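You operate a simulated robot arm through the tools that you are given. There is no shell and no other tool.

You run a simulated robot arm. Do the job below in one go: nothing can be reset, and whatever is moved stays where it is left.

TASK
Put the four rings from the long tray on pegs of their size.
Fine: each peg is marked small, middle or large.

Only the result counts: the job must be done as asked and must still hold three seconds after the hand-in. Knocking over, shifting, dropping, spilling or breaking anything else fails it.

THE ROBOT
A 6-joint arm with a two-finger gripper, fixed in place. Base frame: the origin is at the foot of the arm, x ahead of it, y to its left, z up; the work surface is at about z = 923. Readings come in mm, rad, newtons and seconds.
Its first joint turns from -2.897 to 2.897 rad. Payload 2.45 kg.
The tool frame sits at the grasp point between the pads (the TCP): z along the fingers, y along the line on which they close. The tips reach 20 mm beyond it. Largest opening 140 mm; the body of the gripper starts 168 mm behind the TCP.
Orientation is that of the tool frame in the base frame, as a unit quaternion [x, y, z, w]. With the fingers straight down and closing along the base's y, the tool's x points along the base's -x, its y along +y and its z along -z.

THE INTERFACE
- The arm moves only by the tool arm_command. Its argument "rows" is a list of rows, each a list of 3 entries, a list of its own where there are three numbers: the finger opening in mm, from 0 to 140, then the shift along the base's x, y, z in units of 300 mm (1.0 is 300 mm), then the turn, a rotation vector about the base's x, y, z in units of 60 degrees (1.0 is 60 degrees). In form: [[grip, [tx, ty, tz], [ax, ay, az]], ...]. A call has 1 to 20 rows; each row is the pose to reach, as a shift and turn from the pose commanded when the call began. A call with a number of a shift or a turn outside -1 to 1 is refused whole. Each row takes 0.2 s and may step no farther than 50 mm and 0.15 rad from the row before; otherwise, or with a gripper value out of range, the whole call is refused. A pose out of reach is approached as far as the arm can. The call stops where the force on the tool passes 40 N (or 10 N more than at its start, if that is more) or the arm is blocked; 0.2 s more then pass. The fingers move at their own pace (about 45 mm/s each) and stop on an object; they squeeze with about 29 N. The grip force told is the motor's: it shows also when the fingers shut on nothing. Time passes only in rows, and 0.2 s behind the last, so rows that repeat a pose let the fingers close. It gives the time, the measured TCP pose, the force on the tool (base axes), the opening and the grip force at its end, in the units of the frame above (readings bear some noise), with the torque about the TCP (base axes, N m) and any sound that the robot's microphone picked up.
- Cameras (640 x 400 px; columns grow to the right, rows downward): "scene" is fixed at [219.5, 500.2, 1662.3]; the picture's right is [-0.67, -0.74, 0.00], its down [-0.48, 0.44, -0.76] and it looks along [0.56, -0.51, -0.65] (base axes); focal length 320 px, centre (320, 200). "wrist" rides on the gripper at [78, 11, -209] in the tool frame; the picture's right is [-0.14, 0.99, 0.00], its down [-0.92, -0.13, -0.37] and it looks along [-0.36, -0.05, 0.93] (tool axes); focal length 280 px, centre (320, 200). There is no depth. A picture from a camera that has moved, and an enlarged one, comes with that camera's place and axes in the base frame and with its lens.
- camera(camera): a new picture of that camera. The clock stands still meanwhile.
- inspect(camera, box): a new picture of the part [left, top, right, bottom] of that camera's present view, enlarged. The clock stands still meanwhile.
- hand_in(): hands the job in; it is judged then, once.

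Nothing tells you positions but the pictures and the camera data. Unless the task says otherwise, let go and move clear before handing in.

The tools are called by a JSON object that holds its "api" and its "payload". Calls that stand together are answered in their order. arm_command: Moves the arm, as the interface text tells. Its arguments: {"type":"object","properties":{"rows":{"type":"array"}},"required":["rows"]} The other tools are called the same way: camera (camera) takes a picture; inspect (camera, box) takes an enlarged picture of a part of a camera's view; hand_in () hands the job in.

At the start:

```text
t: 0.0
ee_pos: [776.8, -227.0, 1240.5]
ee_rot: [0.0, 1.0, 0.001, 0.0]
ft_force: [0.1, -0.5, 0.8]
wrist_torque: [0.01, -0.02, 0.02]
opening: 140.2
finger_force: 0.1
```

scene: 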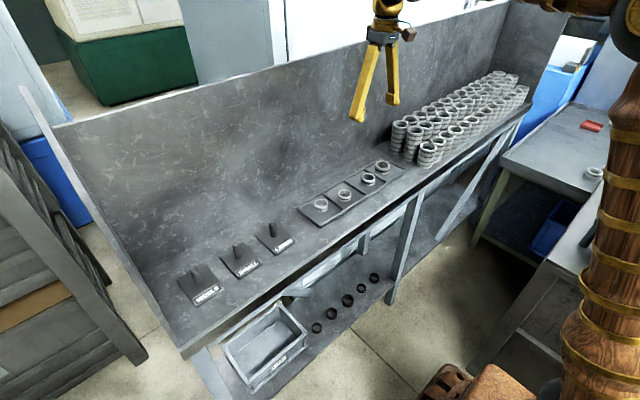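
wrist: 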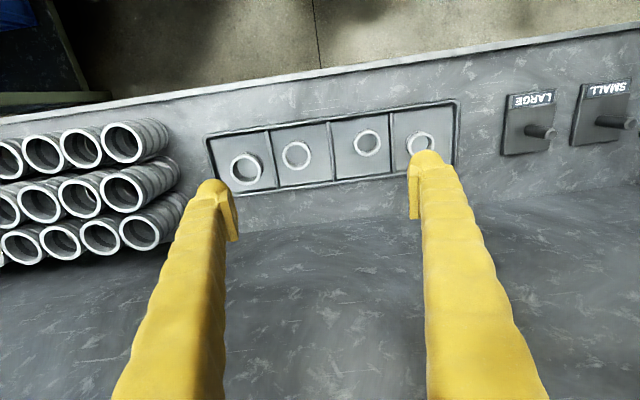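

I see a long tray with four rings, three marked pegs on plates to its left (in the scene view), and a pile of rings that isn't part of the job. I'll look closer before I move anything.

{"api": "inspect", "payload": {"camera": "scene", "box": [160, 210, 320, 310]}}

{"api": "inspect", "payload": {"camera": "scene", "box": [280, 140, 440, 240]}}

{"api": "inspect", "payload": {"camera": "wrist", "box": [190, 80, 480, 260]}}

{"api": "inspect", "payload": {"camera": "wrist", "box": [440, 60, 640, 185]}}

```text
4.00 times, centred on (240, 260) of scene
camera zoom: at [219.5, 500.2, 1662.3], right [-0.67, -0.74, 0.0], down [-0.48, 0.44, -0.76], along [0.56, -0.51, -0.65], focal length 1280 px, centre (640, -40)
```

zoom: 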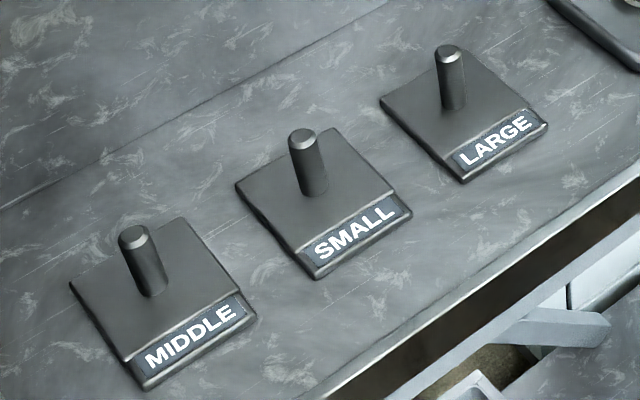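

```text
4.00 times, centred on (360, 190) of scene
camera zoom: at [219.5, 500.2, 1662.3], right [-0.67, -0.74, 0.0], down [-0.48, 0.44, -0.76], along [0.56, -0.51, -0.65], focal length 1280 px, centre (160, 240)
```

zoom: 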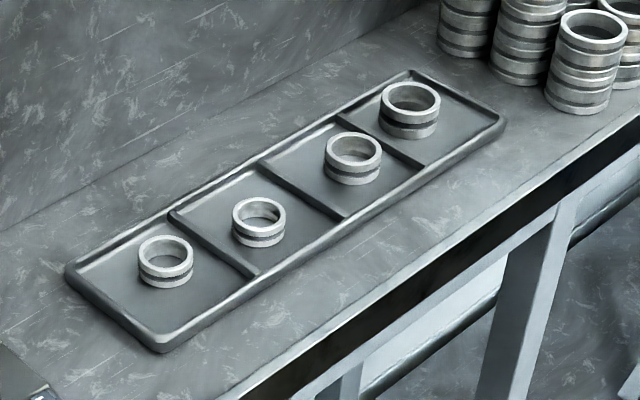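

```text
2.21 times, centred on (335, 170) of wrist
camera zoom: at [699.0, -216.6, 1449.5], right [0.14, 0.99, 0.0], down [0.92, -0.13, 0.37], along [0.36, -0.05, -0.93], focal length 619 px, centre (287, 266)
```

zoom: 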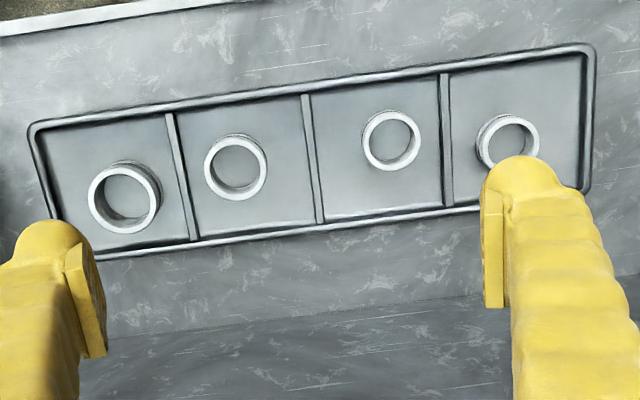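

```text
3.20 times, centred on (540, 122) of wrist
camera zoom: at [699.0, -216.6, 1449.5], right [0.14, 0.99, 0.0], down [0.92, -0.13, 0.37], along [0.36, -0.05, -0.93], focal length 897 px, centre (-384, 448)
```

zoom: 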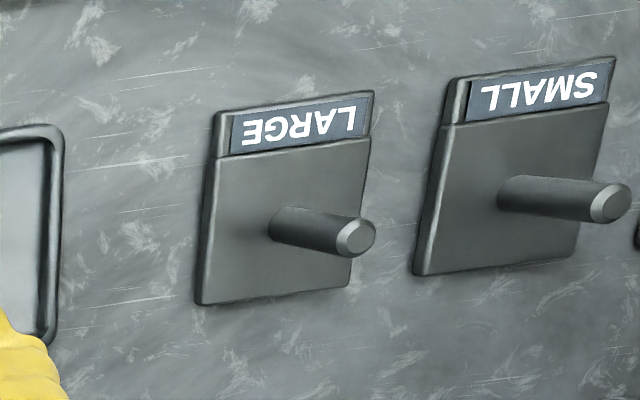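

The rings look to be at about x≈800–820 and y≈-53, -145, -273 and -370. The pegs are near x≈817, with LARGE at y≈149, SMALL at y≈274 and MIDDLE at y≈402. I'll pull the gripper back a little so the wrist camera is centred on the tray and I can measure the rings.

{"api": "arm_command", "payload": {"rows": [[140, [-0.15, 0.0, 0], [0, 0, 0]], [140, [-0.3, 0.06, 0], [0, 0, 0]], [140, [-0.3, 0.06, 0], [0, 0, 0]]]}}

{"api": "camera", "payload": {"camera": "wrist"}}

{"api": "inspect", "payload": {"camera": "wrist", "box": [160, 120, 320, 220]}}

{"api": "inspect", "payload": {"camera": "wrist", "box": [300, 120, 460, 220]}}

```text
t: 0.8
ee_pos: [684.8, -209.4, 1240.4]
ee_rot: [0.0, 1.0, -0.001, 0.0]
ft_force: [0.3, 0.0, -0.1]
wrist_torque: [0.01, 0.01, 0.0]
opening: 140.3
finger_force: 0.2
```

```text
taken
camera wrist: at [607.2, -198.4, 1449.2], right [0.14, 0.99, 0.0], down [0.92, -0.13, 0.37], along [0.36, -0.05, -0.93], focal length 280 px, centre (320, 200)
```

wrist: 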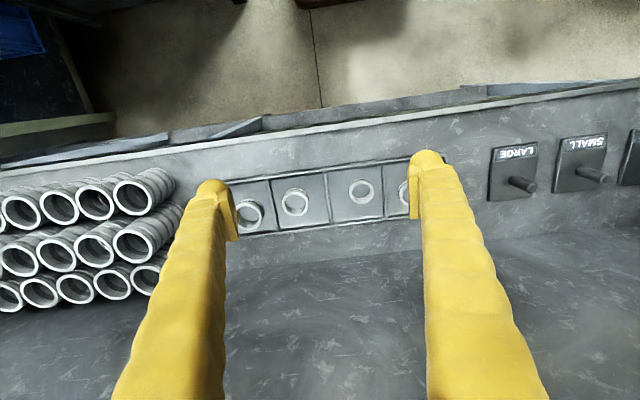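

```text
4.00 times, centred on (240, 170) of wrist
camera zoom: at [607.2, -198.4, 1449.2], right [0.14, 0.99, 0.0], down [0.92, -0.13, 0.37], along [0.36, -0.05, -0.93], focal length 1122 px, centre (640, 320)
```

zoom: 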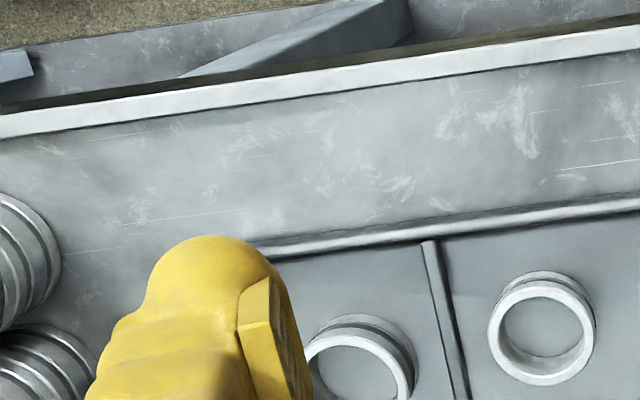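

```text
4.00 times, centred on (380, 170) of wrist
camera zoom: at [607.2, -198.4, 1449.2], right [0.14, 0.99, 0.0], down [0.92, -0.13, 0.37], along [0.36, -0.05, -0.93], focal length 1122 px, centre (80, 320)
```

zoom: 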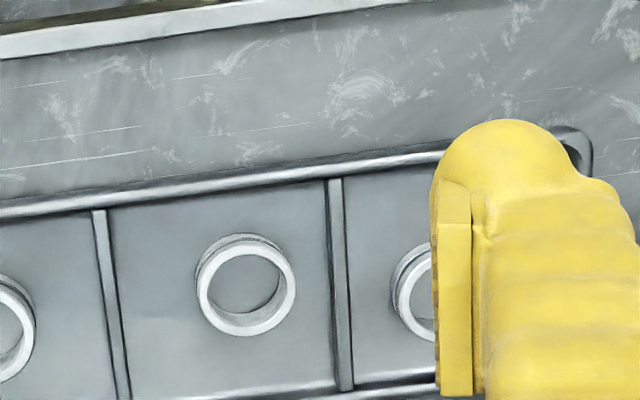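

The sizes need a closer look, so I'm moving the wrist camera almost directly above the two rings nearest the pegs, and then above the other two.

{"api": "arm_command", "payload": {"rows": [[140, [0.109, 0.073, -0.053], [0, 0, 0]], [140, [0.217, 0.145, -0.107], [0, 0, 0]], [140, [0.326, 0.218, -0.16], [0, 0, 0]], [140, [0.434, 0.29, -0.214], [0, 0, 0]], [140, [0.543, 0.363, -0.267], [0, 0, 0]], [140, [0.543, 0.363, -0.267], [0, 0, 0]]]}}

{"api": "camera", "payload": {"camera": "wrist"}}

{"api": "inspect", "payload": {"camera": "wrist", "box": [240, 60, 400, 160]}}

{"api": "inspect", "payload": {"camera": "wrist", "box": [120, 60, 280, 160]}}

{"api": "inspect", "payload": {"camera": "wrist", "box": [400, 40, 560, 140]}}

{"api": "camera", "payload": {"camera": "scene"}}

```text
t: 2.2
ee_pos: [849.4, -101.0, 1163.0]
ee_rot: [0.0, 1.0, 0.0, 0.0]
ft_force: [-0.6, -0.1, 0.1]
wrist_torque: [0.0, -0.02, -0.02]
opening: 139.8
finger_force: 0.0
```

```text
taken
camera wrist: at [770.8, -90.5, 1372.5], right [0.14, 0.99, 0.0], down [0.92, -0.13, 0.37], along [0.37, -0.05, -0.93], focal length 280 px, centre (320, 200)
```

wrist: 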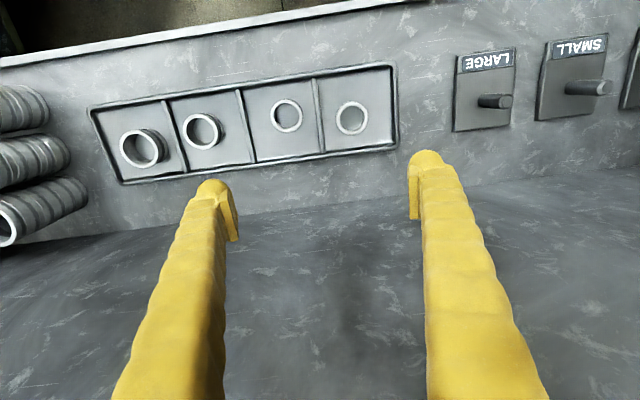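

```text
4.00 times, centred on (320, 110) of wrist
camera zoom: at [770.8, -90.5, 1372.5], right [0.14, 0.99, 0.0], down [0.92, -0.13, 0.37], along [0.37, -0.05, -0.93], focal length 1122 px, centre (320, 560)
```

zoom: 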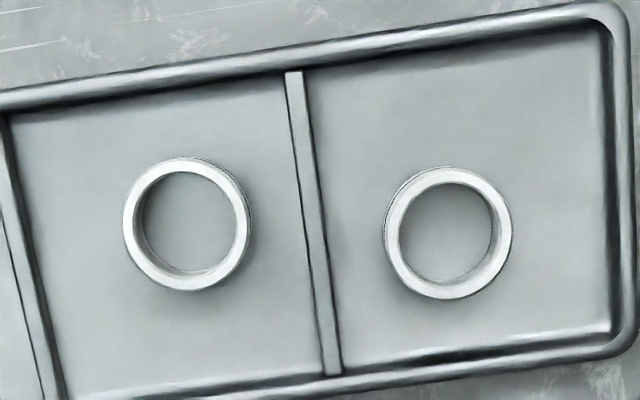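

```text
4.00 times, centred on (200, 110) of wrist
camera zoom: at [770.8, -90.5, 1372.5], right [0.14, 0.99, 0.0], down [0.92, -0.13, 0.37], along [0.37, -0.05, -0.93], focal length 1122 px, centre (800, 560)
```

zoom: 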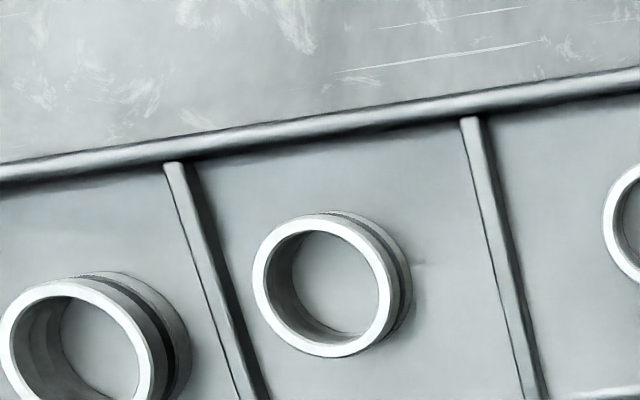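

```text
4.00 times, centred on (480, 90) of wrist
camera zoom: at [770.8, -90.5, 1372.5], right [0.14, 0.99, 0.0], down [0.92, -0.13, 0.37], along [0.37, -0.05, -0.93], focal length 1122 px, centre (-320, 640)
```

zoom: 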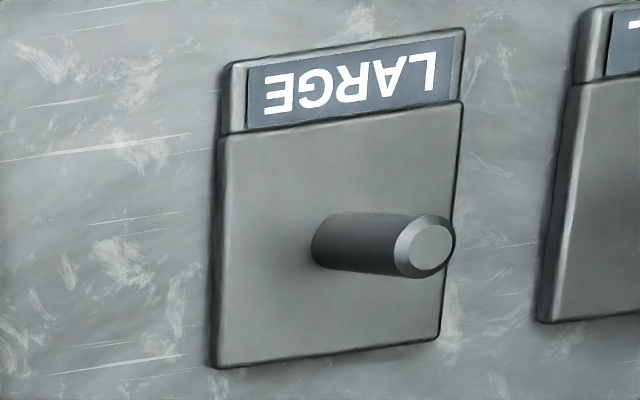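

```text
taken
```

scene: 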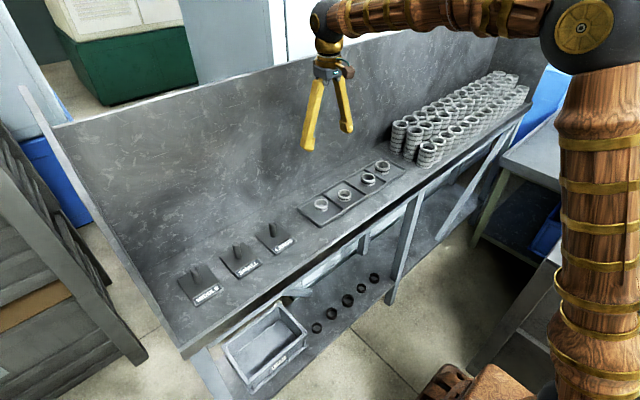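

The rings measure roughly 45, 45, 51 and 58 mm across, going from the peg end of the tray outward. That looks like two small, one middle and one large. I'll check the far two from above and get their heights from the scene camera.

{"api": "arm_command", "payload": {"rows": [[140, [0, -0.15, 0], [0, 0, 0]], [140, [0, -0.3, 0], [0, 0, 0]], [140, [0, -0.45, 0], [0, 0, 0]], [140, [0, -0.6, 0], [0, 0, 0]], [140, [0, -0.7, 0], [0, 0, 0]], [140, [0, -0.7, 0], [0, 0, 0]]]}}

{"api": "camera", "payload": {"camera": "wrist"}}

{"api": "inspect", "payload": {"camera": "wrist", "box": [240, 60, 400, 160]}}

{"api": "inspect", "payload": {"camera": "scene", "box": [300, 180, 364, 220]}}

{"api": "inspect", "payload": {"camera": "scene", "box": [350, 150, 414, 190]}}

{"api": "inspect", "payload": {"camera": "scene", "box": [210, 215, 306, 275]}}

```text
t: 3.6
ee_pos: [846.4, -312.8, 1161.4]
ee_rot: [0.0, 1.0, 0.0, 0.001]
ft_force: [0.0, 0.3, -0.7]
wrist_torque: [0.02, 0.01, -0.01]
opening: 140.0
finger_force: 0.1
```

```text
taken
camera wrist: at [769.2, -301.0, 1370.5], right [0.14, 0.99, 0.0], down [0.92, -0.13, 0.37], along [0.36, -0.05, -0.93], focal length 280 px, centre (320, 200)
```

wrist: 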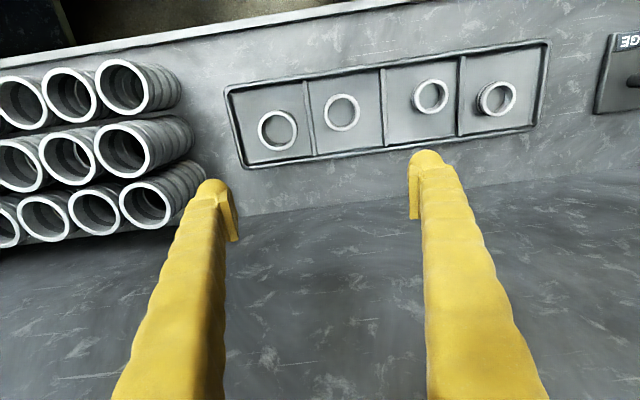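

```text
4.00 times, centred on (320, 110) of wrist
camera zoom: at [769.2, -301.0, 1370.5], right [0.14, 0.99, 0.0], down [0.92, -0.13, 0.37], along [0.36, -0.05, -0.93], focal length 1122 px, centre (320, 560)
```

zoom: 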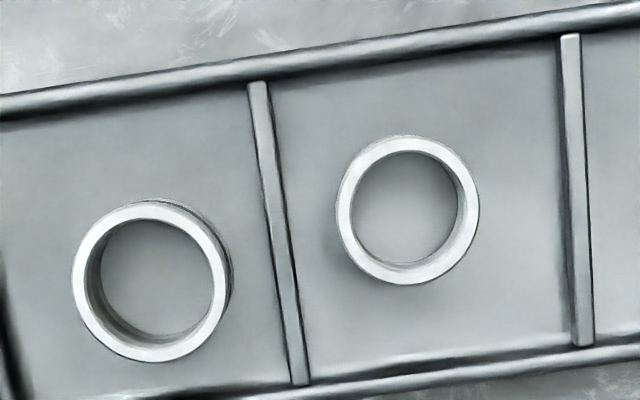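

```text
10.00 times, centred on (332, 200) of scene
camera zoom: at [219.5, 500.2, 1662.3], right [-0.67, -0.74, 0.0], down [-0.48, 0.44, -0.76], along [0.56, -0.51, -0.65], focal length 3200 px, centre (200, 200)
```

zoom: 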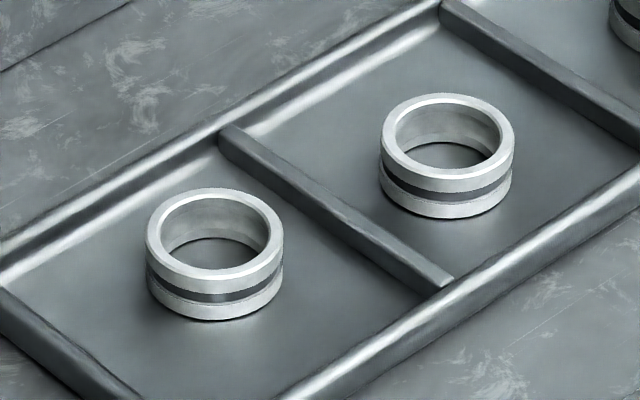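

```text
10.00 times, centred on (382, 170) of scene
camera zoom: at [219.5, 500.2, 1662.3], right [-0.67, -0.74, 0.0], down [-0.48, 0.44, -0.76], along [0.56, -0.51, -0.65], focal length 3200 px, centre (-300, 500)
```

zoom: 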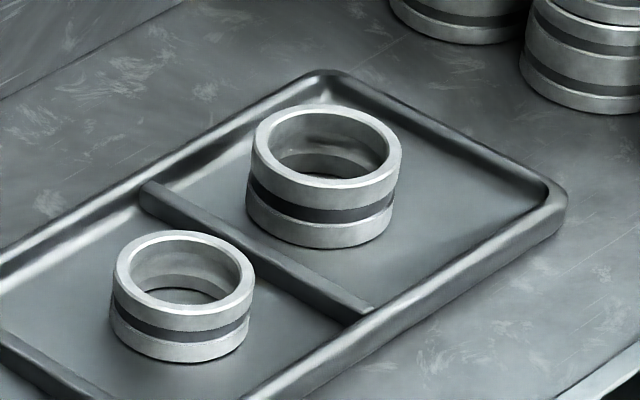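

```text
6.67 times, centred on (258, 245) of scene
camera zoom: at [219.5, 500.2, 1662.3], right [-0.67, -0.74, 0.0], down [-0.48, 0.44, -0.76], along [0.56, -0.51, -0.65], focal length 2133 px, centre (733, -100)
```

zoom: 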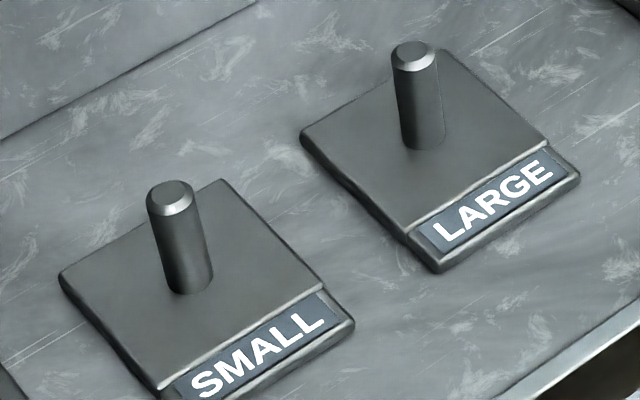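

The four rings are one large (about 57 mm, y≈-369), one middle (about 51 mm, y≈-274) and two small (about 46 mm, y≈-143 and -50). I'll start with the large one: hover over it with the fingers partly closed and check the alignment.

{"api": "arm_command", "payload": {"rows": [[120, [-0.027, -0.048, -0.126], [0, 0, 0]], [100, [-0.054, -0.097, -0.252], [0, 0, 0]], [80, [-0.081, -0.145, -0.377], [0, 0, 0]], [76, [-0.108, -0.193, -0.503], [0, 0, 0]], [76, [-0.108, -0.193, -0.503], [0, 0, 0]], [76, [-0.108, -0.193, -0.503], [0, 0, 0]]]}}

{"api": "camera", "payload": {"camera": "wrist"}}

{"api": "inspect", "payload": {"camera": "wrist", "box": [224, 110, 416, 230]}}

{"api": "inspect", "payload": {"camera": "scene", "box": [340, 100, 468, 180]}}

```text
t: 5.0
ee_pos: [817.5, -369.0, 1010.9]
ee_rot: [0.0, 1.0, 0.0, 0.0]
ft_force: [-0.1, 0.5, 0.1]
wrist_torque: [0.0, -0.01, 0.04]
opening: 76.3
finger_force: 0.0
```

```text
taken
camera wrist: at [739.9, -358.5, 1220.4], right [0.14, 0.99, 0.0], down [0.92, -0.13, 0.37], along [0.36, -0.05, -0.93], focal length 280 px, centre (320, 200)
```

wrist: 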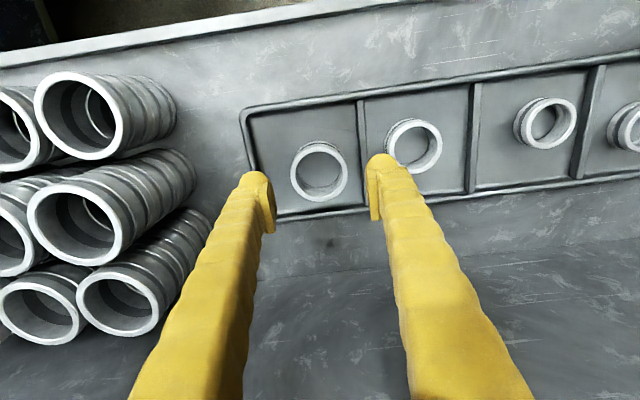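

```text
3.33 times, centred on (320, 170) of wrist
camera zoom: at [739.9, -358.5, 1220.4], right [0.14, 0.99, 0.0], down [0.92, -0.13, 0.37], along [0.36, -0.05, -0.93], focal length 935 px, centre (320, 300)
```

zoom: 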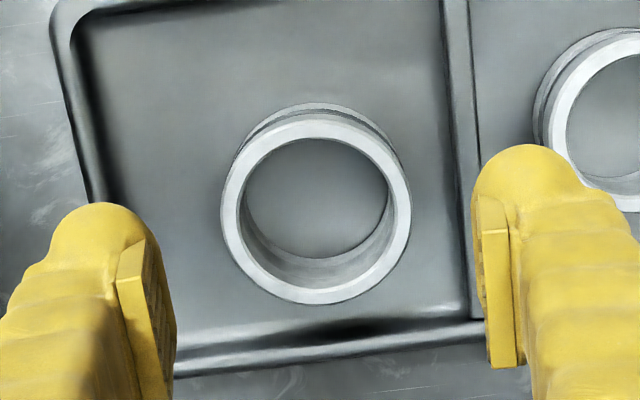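

```text
5.00 times, centred on (404, 140) of scene
camera zoom: at [219.5, 500.2, 1662.3], right [-0.67, -0.74, 0.0], down [-0.48, 0.44, -0.76], along [0.56, -0.51, -0.65], focal length 1600 px, centre (-100, 500)
```

zoom: 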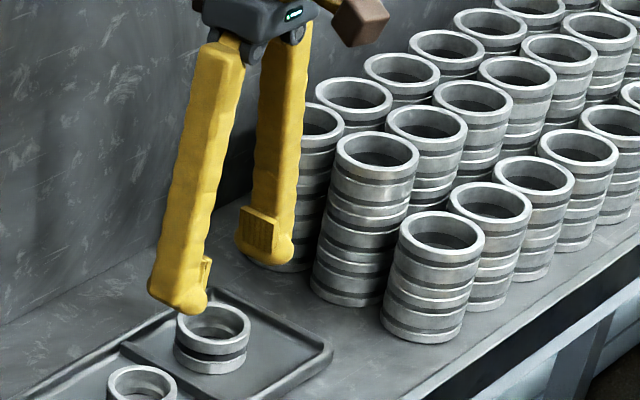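

The hover pose is close: the ring centre is about 3 mm nearer the base than the TCP, and the stacks are clear of the gripper. I'll correct that, go down around the ring and close.

{"api": "arm_command", "payload": {"rows": [[76, [-0.01, -0.004, -0.06], [0, 0, 0]], [76, [-0.01, -0.004, -0.12], [0, 0, 0]], [76, [-0.01, -0.004, -0.15], [0, 0, 0]], [76, [-0.01, -0.004, -0.18], [0, 0, 0]], [76, [-0.01, -0.004, -0.18], [0, 0, 0]]]}}

{"api": "inspect", "payload": {"camera": "scene", "box": [340, 130, 436, 190]}}

{"api": "camera", "payload": {"camera": "wrist"}}

```text
t: 6.2
ee_pos: [816.9, -370.1, 955.6]
ee_rot: [0.0, 1.0, 0.0, 0.0]
ft_force: [-0.4, -0.6, -0.4]
wrist_torque: [-0.01, 0.0, 0.04]
opening: 75.8
finger_force: 0.0
```

```text
6.67 times, centred on (388, 160) of scene
camera zoom: at [219.5, 500.2, 1662.3], right [-0.67, -0.74, 0.0], down [-0.48, 0.44, -0.76], along [0.56, -0.51, -0.65], focal length 2133 px, centre (-133, 467)
```

zoom: 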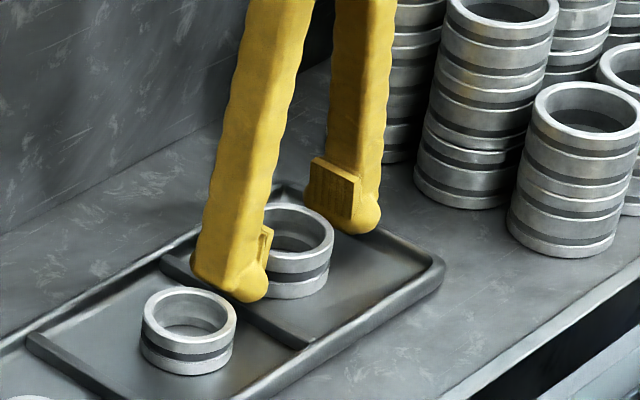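

```text
taken
camera wrist: at [738.1, -359.7, 1165.1], right [0.14, 0.99, 0.0], down [0.92, -0.13, 0.37], along [0.36, -0.05, -0.93], focal length 280 px, centre (320, 200)
```

wrist: 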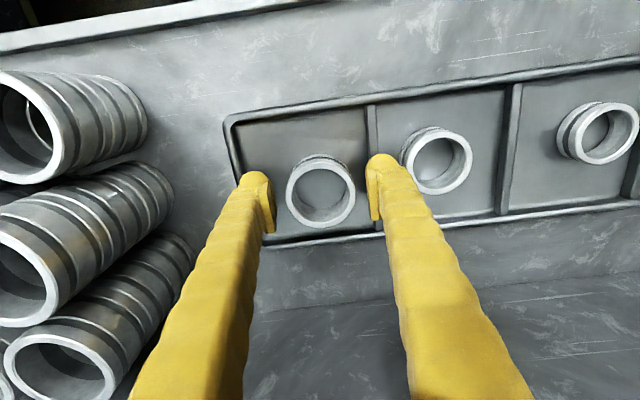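

The fingers straddle the large ring with no contact. Closing now.

{"api": "arm_command", "payload": {"rows": [[66, [0, 0, 0], [0, 0, 0]], [58, [0, 0, 0], [0, 0, 0]], [45, [0, 0, 0], [0, 0, 0]], [45, [0, 0, 0], [0, 0, 0]], [45, [0, 0, 0], [0, 0, 0]]]}}

{"api": "camera", "payload": {"camera": "wrist"}}

```text
t: 7.4
ee_pos: [815.6, -369.8, 957.1]
ee_rot: [0.001, 1.0, 0.0, 0.0]
ft_force: [0.6, -0.4, 0.4]
wrist_torque: [0.02, -0.03, -0.01]
opening: 55.9
finger_force: 28.9
```

```text
taken
camera wrist: at [738.1, -359.7, 1165.2], right [0.14, 0.99, 0.0], down [0.92, -0.13, 0.37], along [0.36, -0.05, -0.93], focal length 280 px, centre (320, 200)
```

wrist: 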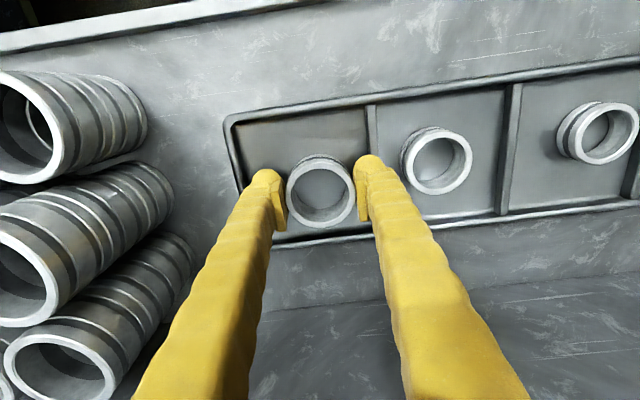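

The large ring is held and the opening reads 55.9 mm. Lifting straight up, then carrying it toward the LARGE peg.

{"api": "arm_command", "payload": {"rows": [[45, [0, 0, 0.05], [0, 0, 0]], [45, [0, 0, 0.2], [0, 0, 0]], [45, [0, 0, 0.35], [0, 0, 0]], [45, [0, 0, 0.48], [0, 0, 0]], [45, [0, 0.1, 0.5], [0, 0, 0]], [45, [0, 0.25, 0.5], [0, 0, 0]], [45, [0, 0.4, 0.5], [0, 0, 0]], [45, [0, 0.55, 0.5], [0, 0, 0]], [45, [0, 0.7, 0.5], [0, 0, 0]], [45, [0, 0.85, 0.5], [0, 0, 0]], [45, [0, 1.0, 0.5], [0, 0, 0]], [45, [0, 1.0, 0.5], [0, 0, 0]]]}}

{"api": "camera", "payload": {"camera": "wrist"}}

{"api": "inspect", "payload": {"camera": "wrist", "box": [440, 60, 640, 185]}}

{"api": "camera", "payload": {"camera": "scene"}}

```text
t: 10.0
ee_pos: [814.3, -69.4, 1104.1]
ee_rot: [0.0, 1.0, 0.0, 0.0]
ft_force: [0.1, -0.1, -2.4]
wrist_torque: [-0.02, 0.0, 0.0]
opening: 55.8
finger_force: 28.6
```

```text
taken
camera wrist: at [736.5, -59.5, 1313.5], right [0.14, 0.99, 0.0], down [0.92, -0.13, 0.37], along [0.36, -0.05, -0.93], focal length 280 px, centre (320, 200)
```

wrist: 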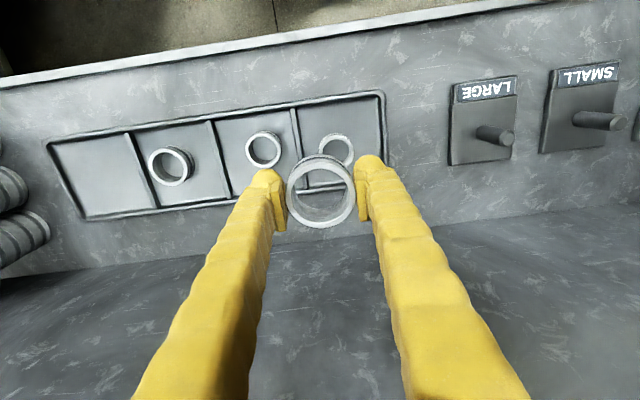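

```text
3.20 times, centred on (540, 122) of wrist
camera zoom: at [736.5, -59.5, 1313.5], right [0.14, 0.99, 0.0], down [0.92, -0.13, 0.37], along [0.36, -0.05, -0.93], focal length 897 px, centre (-384, 448)
```

zoom: 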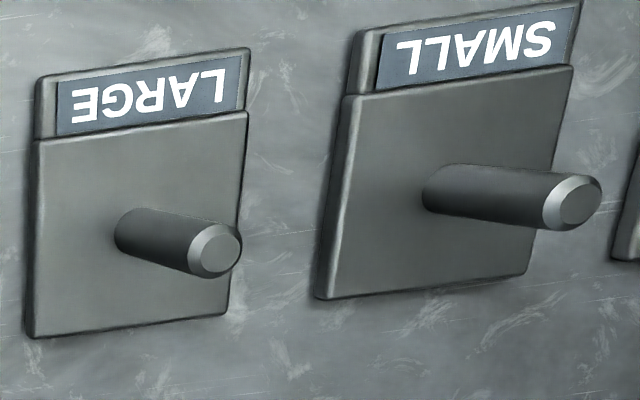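

```text
taken
```

scene: 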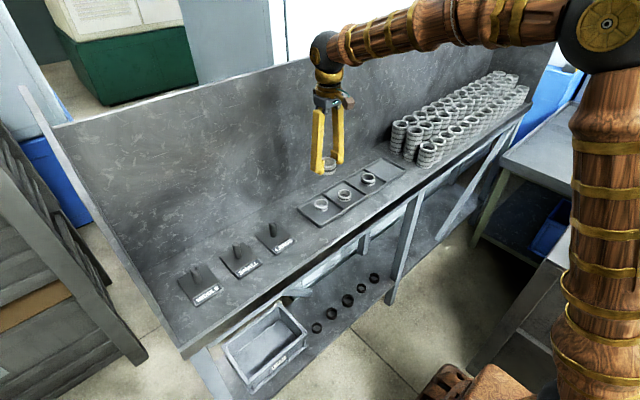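

LARGE peg is at about (818.5, 147), with its top near z≈986. SMALL is at about (819.5, 272). I'll move above LARGE, stop just over its top and check the alignment.

{"api": "arm_command", "payload": {"rows": [[45, [0.003, 0.15, 0], [0, 0, 0]], [45, [0.006, 0.3, 0], [0, 0, 0]], [45, [0.009, 0.45, 0], [0, 0, 0]], [45, [0.012, 0.6, 0], [0, 0, 0]], [45, [0.014, 0.722, 0], [0, 0, 0]], [45, [0.014, 0.722, -0.1], [0, 0, 0]], [45, [0.014, 0.722, -0.22], [0, 0, 0]], [45, [0.014, 0.722, -0.22], [0, 0, 0]]]}}

{"api": "camera", "payload": {"camera": "wrist"}}

{"api": "inspect", "payload": {"camera": "wrist", "box": [240, 120, 400, 220]}}

{"api": "inspect", "payload": {"camera": "scene", "box": [210, 185, 338, 265]}}

```text
t: 11.8
ee_pos: [814.7, 144.0, 1038.1]
ee_rot: [0.001, 1.0, 0.0, 0.0]
ft_force: [-0.2, 0.2, -1.0]
wrist_torque: [0.02, 0.01, -0.05]
opening: 55.6
finger_force: 29.1
```

```text
taken
camera wrist: at [737.3, 155.0, 1248.6], right [0.14, 0.99, 0.0], down [0.92, -0.13, 0.37], along [0.36, -0.05, -0.93], focal length 280 px, centre (320, 200)
```

wrist: 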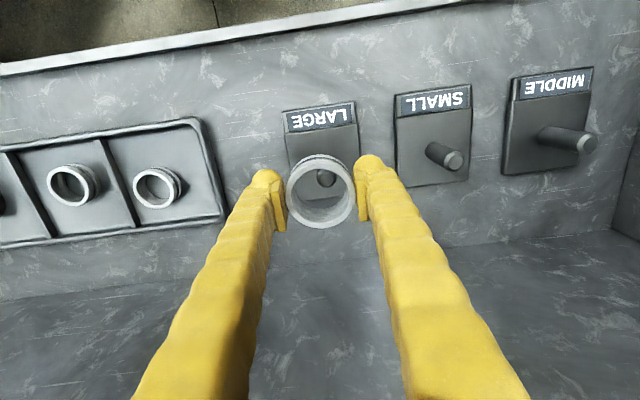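

```text
4.00 times, centred on (320, 170) of wrist
camera zoom: at [737.3, 155.0, 1248.6], right [0.14, 0.99, 0.0], down [0.92, -0.13, 0.37], along [0.36, -0.05, -0.93], focal length 1122 px, centre (320, 320)
```

zoom: 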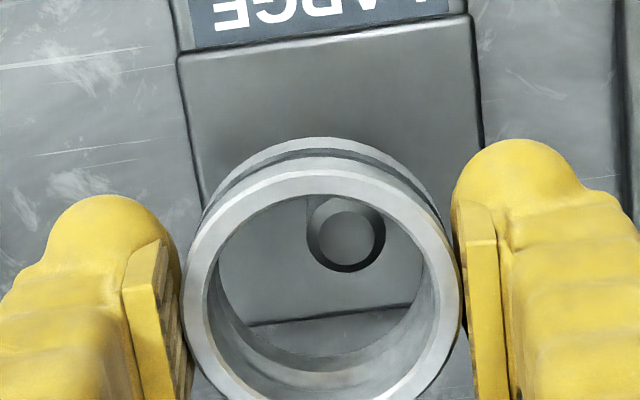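

```text
5.00 times, centred on (274, 225) of scene
camera zoom: at [219.5, 500.2, 1662.3], right [-0.67, -0.74, 0.0], down [-0.48, 0.44, -0.76], along [0.56, -0.51, -0.65], focal length 1600 px, centre (550, 75)
```

zoom: 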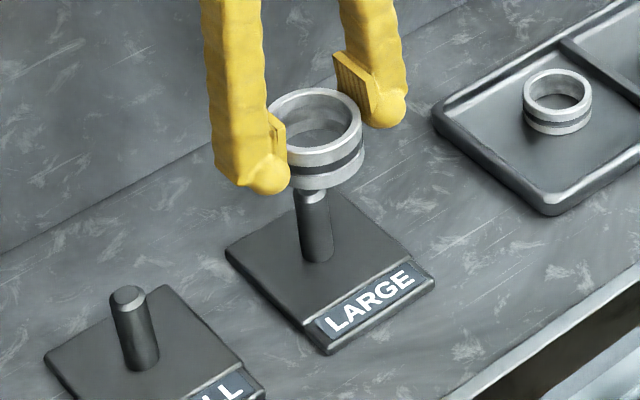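

The peg is 4 mm in +x and 6 mm in +y from the tool, so I'll shift by that much and lower the ring over it, stopping just above the plate.

{"api": "arm_command", "payload": {"rows": [[45, [0.0137, 0.0193, 0], [0, 0, 0]], [45, [0.0137, 0.0193, -0.06], [0, 0, 0]], [45, [0.0137, 0.0193, -0.12], [0, 0, 0]], [45, [0.0137, 0.0193, -0.18], [0, 0, 0]], [45, [0.0137, 0.0193, -0.22], [0, 0, 0]], [45, [0.0137, 0.0193, -0.24], [0, 0, 0]], [45, [0.0137, 0.0193, -0.24], [0, 0, 0]]]}}

{"api": "inspect", "payload": {"camera": "wrist", "box": [240, 120, 400, 220]}}

{"api": "inspect", "payload": {"camera": "scene", "box": [230, 205, 326, 265]}}

```text
t: 13.4
ee_pos: [820.9, 152.4, 966.1]
ee_rot: [0.0, 1.0, -0.001, 0.0]
ft_force: [0.1, -0.5, -1.8]
wrist_torque: [-0.03, 0.0, -0.03]
opening: 56.1
finger_force: 29.1
```

```text
4.00 times, centred on (320, 170) of wrist
camera zoom: at [743.6, 164.3, 1175.2], right [0.14, 0.99, 0.0], down [0.92, -0.13, 0.37], along [0.36, -0.05, -0.93], focal length 1122 px, centre (320, 320)
```

zoom: 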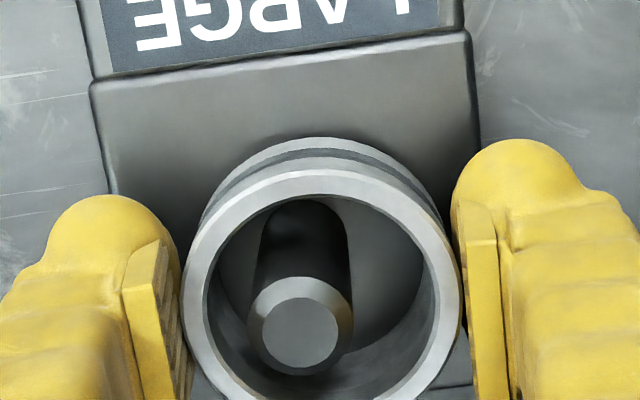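

```text
6.67 times, centred on (278, 235) of scene
camera zoom: at [219.5, 500.2, 1662.3], right [-0.67, -0.74, 0.0], down [-0.48, 0.44, -0.76], along [0.56, -0.51, -0.65], focal length 2133 px, centre (600, -33)
```

zoom: 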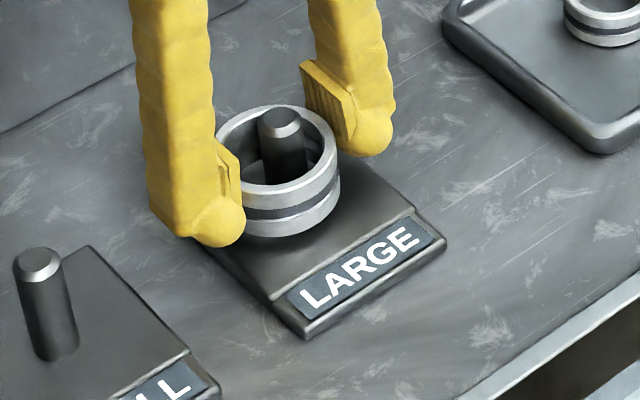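

The ring is around the peg. I'll lower a few millimetres gently to find the plate.

{"api": "arm_command", "payload": {"rows": [[45, [-0.005, -0.007, -0.003], [0, 0, 0]], [45, [-0.005, -0.007, -0.007], [0, 0, 0]], [45, [-0.005, -0.007, -0.01], [0, 0, 0]], [45, [-0.005, -0.007, -0.01], [0, 0, 0]]]}}

{"api": "inspect", "payload": {"camera": "scene", "box": [230, 205, 326, 265]}}

```text
t: 14.4
ee_pos: [820.8, 150.8, 963.9]
ee_rot: [0.0, 1.0, 0.0, -0.001]
ft_force: [0.4, 0.5, -0.3]
wrist_torque: [0.01, 0.0, -0.04]
opening: 56.0
finger_force: 28.6
```

```text
6.67 times, centred on (278, 235) of scene
camera zoom: at [219.5, 500.2, 1662.3], right [-0.67, -0.74, 0.0], down [-0.48, 0.44, -0.76], along [0.56, -0.51, -0.65], focal length 2133 px, centre (600, -33)
```

zoom: 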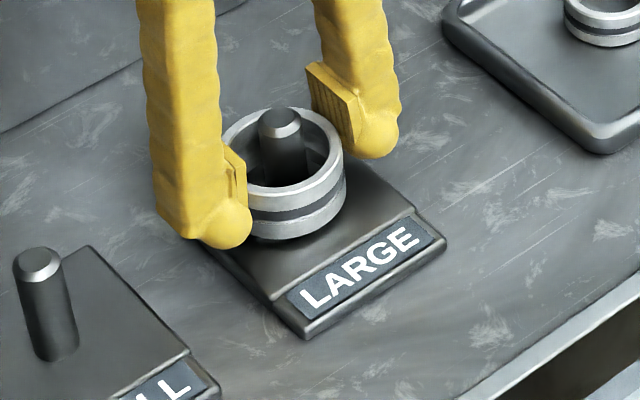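

{"api": "arm_command", "payload": {"rows": [[45, [0, 0, -0.003], [0, 0, 0]], [45, [0, 0, -0.006], [0, 0, 0]], [45, [0, 0, -0.008], [0, 0, 0]], [45, [0, 0, -0.008], [0, 0, 0]]]}}

```text
t: 15.4
ee_pos: [822.1, 151.0, 960.5]
ee_rot: [0.0, 1.0, 0.0, 0.0]
ft_force: [0.5, -0.8, -1.5]
wrist_torque: [0.01, 0.0, 0.02]
opening: 55.8
finger_force: 28.9
```

Still no contact, so I'm going a little lower.

{"api": "arm_command", "payload": {"rows": [[45, [0, 0, -0.003], [0, 0, 0]], [45, [0, 0, -0.006], [0, 0, 0]], [45, [0, 0, -0.009], [0, 0, 0]], [45, [0, 0, -0.009], [0, 0, 0]]]}}

{"api": "inspect", "payload": {"camera": "scene", "box": [246, 215, 310, 255]}}

```text
t: 16.4
ee_pos: [821.1, 149.1, 960.4]
ee_rot: [0.0, 1.0, 0.0, 0.001]
ft_force: [3.6, -0.7, 22.3]
wrist_torque: [-0.04, -0.05, 0.08]
opening: 55.8
finger_force: 28.6
```

```text
10.00 times, centred on (278, 235) of scene
camera zoom: at [219.5, 500.2, 1662.3], right [-0.67, -0.74, 0.0], down [-0.48, 0.44, -0.76], along [0.56, -0.51, -0.65], focal length 3200 px, centre (740, -150)
```

zoom: 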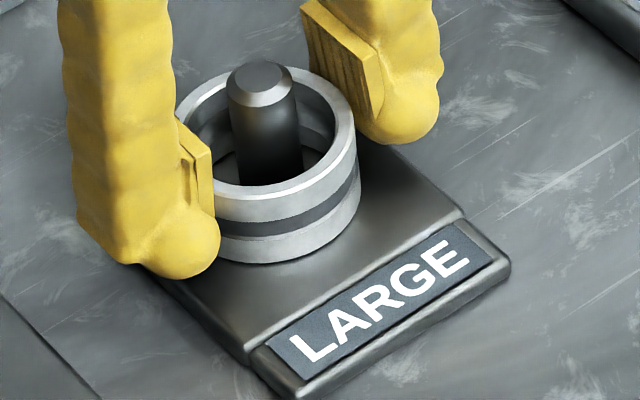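

The ring is seated: the push is 22 N at z≈960. I'll take off the pressure, open and lift straight up.

{"api": "arm_command", "payload": {"rows": [[45, [0, 0, 0.005], [0, 0, 0]], [60, [0, 0, 0.005], [0, 0, 0]], [76, [0, 0, 0.005], [0, 0, 0]], [80, [0, 0, 0.005], [0, 0, 0]], [80, [0, 0, 0.005], [0, 0, 0]], [80, [0, 0, 0.1], [0, 0, 0]], [80, [0, 0, 0.25], [0, 0, 0]], [80, [0, 0, 0.4], [0, 0, 0]], [80, [0, 0, 0.4], [0, 0, 0]]]}}

{"api": "camera", "payload": {"camera": "wrist"}}

{"api": "camera", "payload": {"camera": "scene"}}

{"api": "inspect", "payload": {"camera": "scene", "box": [230, 205, 326, 265]}}

{"api": "inspect", "payload": {"camera": "wrist", "box": [380, 60, 640, 222]}}

```text
t: 18.4
ee_pos: [819.9, 154.6, 1080.7]
ee_rot: [0.001, 1.0, 0.0, 0.0]
ft_force: [0.7, 0.3, 0.5]
wrist_torque: [0.04, 0.03, -0.01]
opening: 80.1
finger_force: 0.0
```

```text
taken
camera wrist: at [741.6, 166.0, 1289.9], right [0.14, 0.99, 0.0], down [0.92, -0.13, 0.37], along [0.36, -0.05, -0.93], focal length 280 px, centre (320, 200)
```

wrist: 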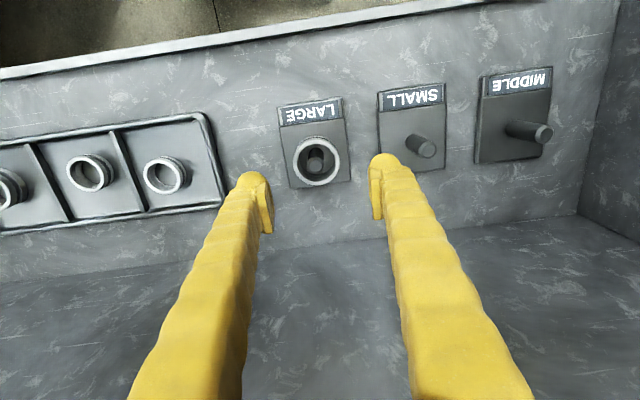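

```text
taken
```

scene: 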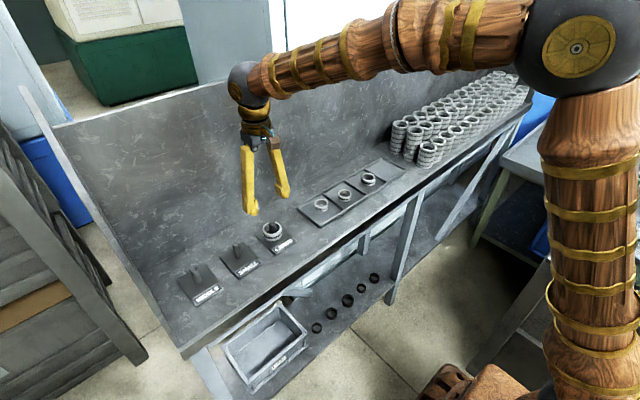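

```text
6.67 times, centred on (278, 235) of scene
camera zoom: at [219.5, 500.2, 1662.3], right [-0.67, -0.74, 0.0], down [-0.48, 0.44, -0.76], along [0.56, -0.51, -0.65], focal length 2133 px, centre (600, -33)
```

zoom: 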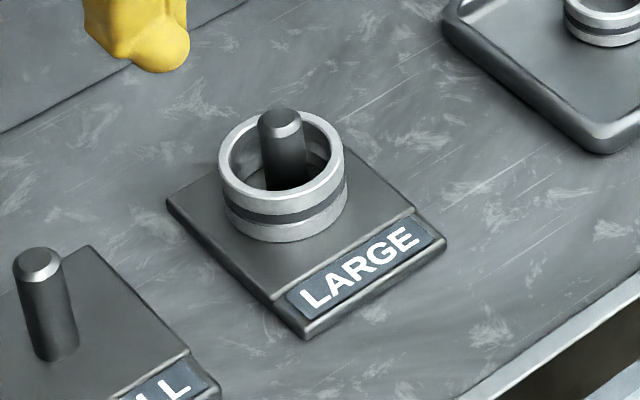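

```text
2.46 times, centred on (510, 141) of wrist
camera zoom: at [741.6, 166.0, 1289.9], right [0.14, 0.99, 0.0], down [0.92, -0.13, 0.37], along [0.36, -0.05, -0.93], focal length 690 px, centre (-148, 345)
```

zoom: 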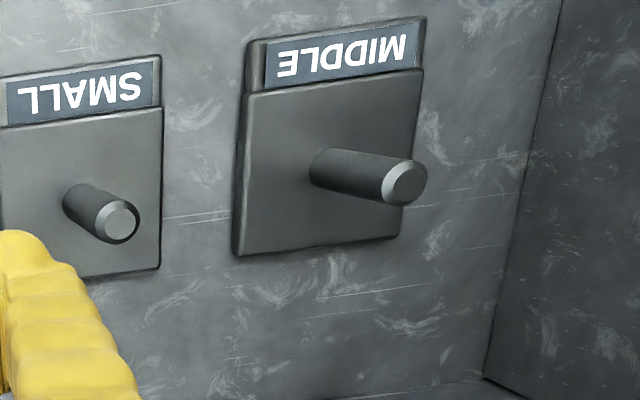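

The large ring is on its peg. MIDDLE peg is at about (820, 398). Next I'm going back to the tray for the middle ring at about (804, -274).

{"api": "arm_command", "payload": {"rows": [[80, [-0.005, -0.1, 0], [0, 0, 0]], [80, [-0.01, -0.25, 0], [0, 0, 0]], [80, [-0.02, -0.4, 0], [0, 0, 0]], [80, [-0.03, -0.55, 0], [0, 0, 0]], [80, [-0.04, -0.7, 0], [0, 0, 0]], [75, [-0.05, -0.85, 0], [0, 0, 0]], [70, [-0.056, -1.0, 0], [0, 0, 0]]]}}

{"api": "arm_command", "payload": {"rows": [[70, [0, -0.14, 0], [0, 0, 0]], [70, [0, -0.28, 0], [0, 0, 0]], [70, [0, -0.417, -0.05], [0, 0, 0]], [70, [0, -0.417, -0.18], [0, 0, 0]], [70, [0, -0.417, -0.25], [0, 0, 0]], [70, [0, -0.417, -0.25], [0, 0, 0]], [70, [0, -0.417, -0.25], [0, 0, 0]]]}}

{"api": "inspect", "payload": {"camera": "wrist", "box": [240, 120, 400, 220]}}

{"api": "inspect", "payload": {"camera": "scene", "box": [310, 130, 438, 210]}}

```text
t: 20.0
ee_pos: [802.8, -151.4, 1078.9]
ee_rot: [0.0, 1.0, 0.0, 0.0]
ft_force: [-0.4, 0.4, 0.9]
wrist_torque: [0.0, -0.03, -0.02]
opening: 70.3
finger_force: 0.1
```

```text
t: 21.6
ee_pos: [805.7, -271.5, 1007.5]
ee_rot: [0.0, 1.0, 0.0, 0.0]
ft_force: [1.2, 0.5, 0.1]
wrist_torque: [-0.01, 0.0, -0.01]
opening: 69.9
finger_force: 0.0
```

```text
4.00 times, centred on (320, 170) of wrist
camera zoom: at [728.1, -260.8, 1215.5], right [0.14, 0.99, 0.0], down [0.92, -0.13, 0.37], along [0.37, -0.05, -0.93], focal length 1122 px, centre (320, 320)
```

zoom: 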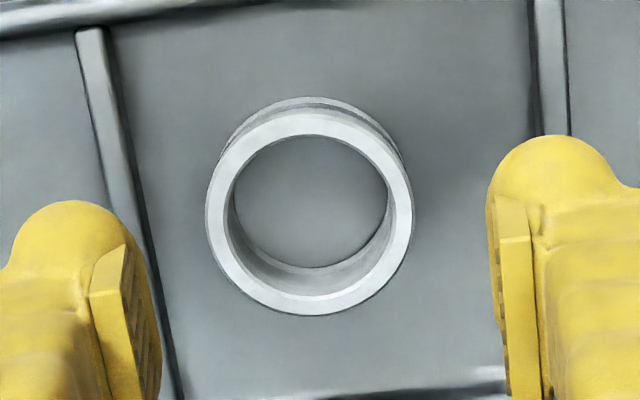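

```text
5.00 times, centred on (374, 170) of scene
camera zoom: at [219.5, 500.2, 1662.3], right [-0.67, -0.74, 0.0], down [-0.48, 0.44, -0.76], along [0.56, -0.51, -0.65], focal length 1600 px, centre (50, 350)
```

zoom: 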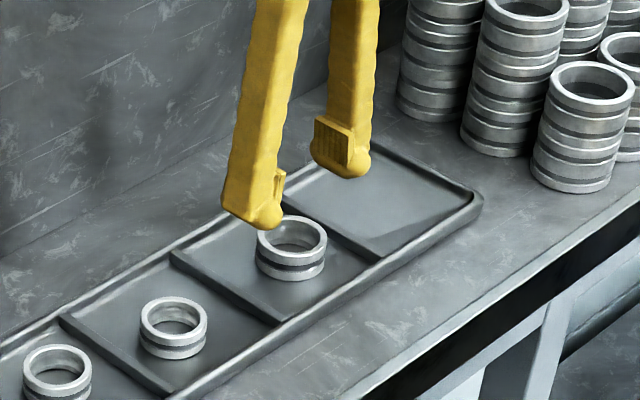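

The tool is centred over the middle ring. I'll narrow the opening to keep off the divider, go down and grip it.

{"api": "arm_command", "payload": {"rows": [[62, [0, 0.002, 0], [0, 0, 0]], [62, [0, 0.002, -0.05], [0, 0, 0]], [62, [0, 0.002, -0.11], [0, 0, 0]], [62, [0, 0.002, -0.15], [0, 0, 0]], [62, [0, 0.002, -0.165], [0, 0, 0]], [62, [0, 0.002, -0.165], [0, 0, 0]], [56, [0, 0.002, -0.165], [0, 0, 0]], [50, [0, 0.002, -0.165], [0, 0, 0]], [40, [0, 0.002, -0.165], [0, 0, 0]], [40, [0, 0.002, -0.165], [0, 0, 0]]]}}

{"api": "camera", "payload": {"camera": "wrist"}}

{"api": "inspect", "payload": {"camera": "scene", "box": [310, 130, 438, 210]}}

```text
t: 23.8
ee_pos: [804.2, -271.9, 955.4]
ee_rot: [0.0, 1.0, 0.0, 0.0]
ft_force: [0.4, -0.9, 0.1]
wrist_torque: [0.01, -0.01, -0.03]
opening: 50.8
finger_force: 29.3
```

```text
taken
camera wrist: at [726.9, -261.3, 1164.3], right [0.14, 0.99, 0.0], down [0.92, -0.13, 0.37], along [0.36, -0.05, -0.93], focal length 280 px, centre (320, 200)
```

wrist: 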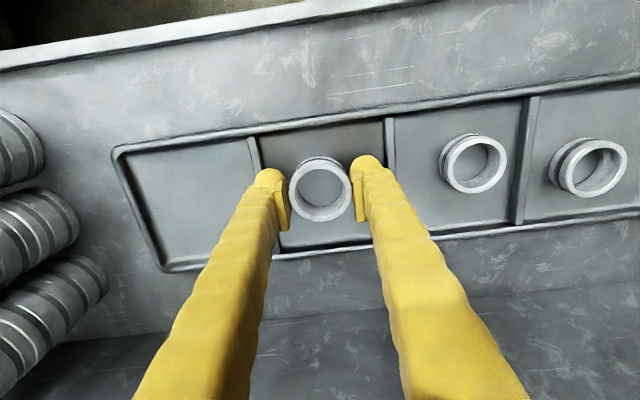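

```text
5.00 times, centred on (374, 170) of scene
camera zoom: at [219.5, 500.2, 1662.3], right [-0.67, -0.74, 0.0], down [-0.48, 0.44, -0.76], along [0.56, -0.51, -0.65], focal length 1600 px, centre (50, 350)
```

zoom: 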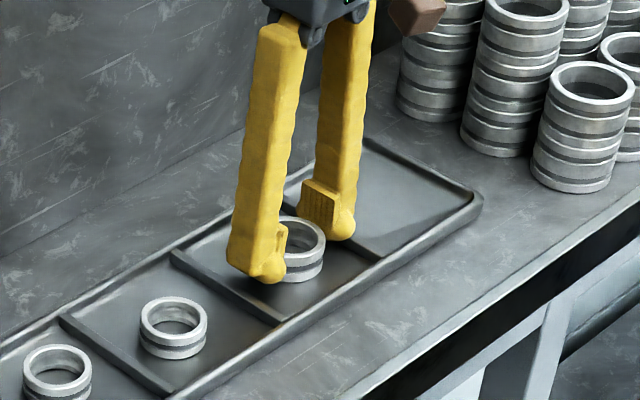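

The middle ring is held at 50.8 mm. Lifting it and carrying it to the MIDDLE peg.

{"api": "arm_command", "payload": {"rows": [[40, [0, 0, 0.04], [0, 0, 0]], [40, [0, 0, 0.18], [0, 0, 0]], [40, [0, 0, 0.33], [0, 0, 0]], [40, [0, 0.03, 0.47], [0, 0, 0]], [40, [0, 0.15, 0.5], [0, 0, 0]], [40, [0.01, 0.3, 0.5], [0, 0, 0]], [40, [0.02, 0.45, 0.5], [0, 0, 0]], [40, [0.03, 0.6, 0.5], [0, 0, 0]], [40, [0.04, 0.75, 0.5], [0, 0, 0]], [40, [0.05, 0.9, 0.5], [0, 0, 0]], [40, [0.052, 1.0, 0.5], [0, 0, 0]]]}}

{"api": "arm_command", "payload": {"rows": [[40, [0, 0.15, 0], [0, 0, 0]], [40, [0, 0.3, 0], [0, 0, 0]], [40, [0, 0.45, 0], [0, 0, 0]], [40, [0, 0.6, 0], [0, 0, 0]], [40, [0, 0.75, 0], [0, 0, 0]], [40, [0, 0.9, 0], [0, 0, 0]], [40, [0, 1.0, 0], [0, 0, 0]]]}}

{"api": "arm_command", "payload": {"rows": [[40, [0, 0.12, 0], [0, 0, 0]], [40, [0, 0.238, 0], [0, 0, 0]], [40, [0, 0.238, -0.1], [0, 0, 0]], [40, [0, 0.238, -0.22], [0, 0, 0]], [40, [0, 0.238, -0.22], [0, 0, 0]], [40, [0, 0.238, -0.22], [0, 0, 0]], [40, [0, 0.238, -0.22], [0, 0, 0]]]}}

{"api": "inspect", "payload": {"camera": "wrist", "box": [240, 120, 400, 220]}}

{"api": "camera", "payload": {"camera": "scene"}}

{"api": "inspect", "payload": {"camera": "scene", "box": [146, 225, 274, 305]}}

```text
t: 26.2
ee_pos: [818.7, 25.1, 1107.5]
ee_rot: [-0.001, 1.0, 0.0, 0.0]
ft_force: [-0.3, -0.2, -0.7]
wrist_torque: [-0.03, -0.01, -0.02]
opening: 50.9
finger_force: 28.9
```

```text
t: 27.8
ee_pos: [822.6, 325.5, 1106.7]
ee_rot: [0.001, 1.0, 0.0, 0.0]
ft_force: [0.2, 0.9, -1.0]
wrist_torque: [-0.01, -0.01, 0.0]
opening: 50.9
finger_force: 28.7
```

```text
t: 29.4
ee_pos: [822.6, 401.3, 1040.5]
ee_rot: [0.0, 1.0, 0.001, 0.0]
ft_force: [0.4, 0.6, -1.5]
wrist_torque: [0.0, 0.01, 0.01]
opening: 50.9
finger_force: 28.9
```

```text
4.00 times, centred on (320, 170) of wrist
camera zoom: at [744.2, 411.5, 1248.2], right [0.14, 0.99, 0.0], down [0.92, -0.13, 0.37], along [0.36, -0.05, -0.93], focal length 1122 px, centre (320, 320)
```

zoom: 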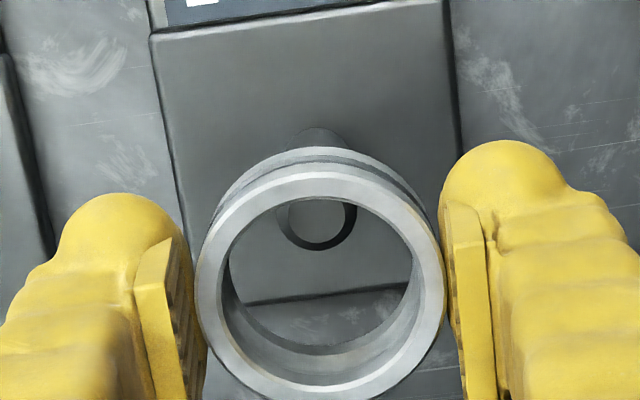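

```text
taken
```

scene: 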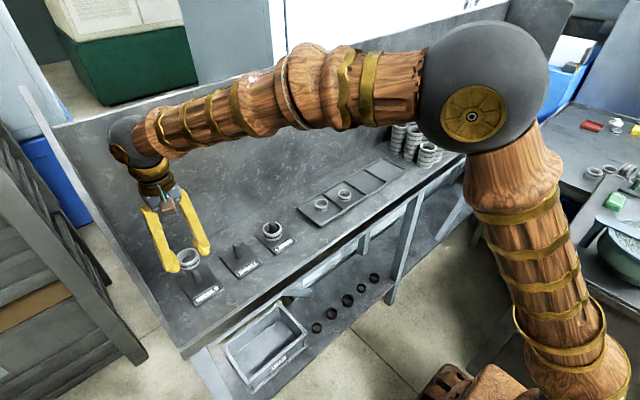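

```text
5.00 times, centred on (210, 265) of scene
camera zoom: at [219.5, 500.2, 1662.3], right [-0.67, -0.74, 0.0], down [-0.48, 0.44, -0.76], along [0.56, -0.51, -0.65], focal length 1600 px, centre (870, -125)
```

zoom: 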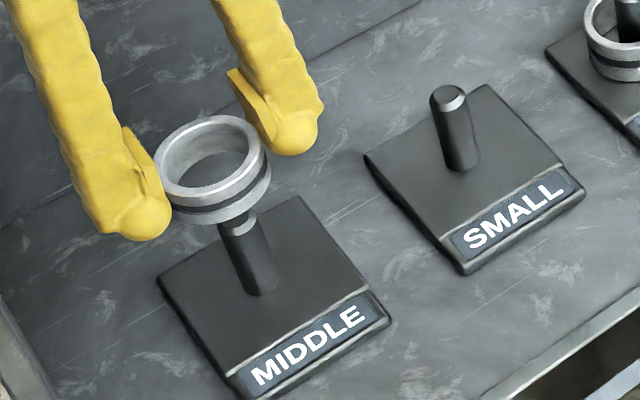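

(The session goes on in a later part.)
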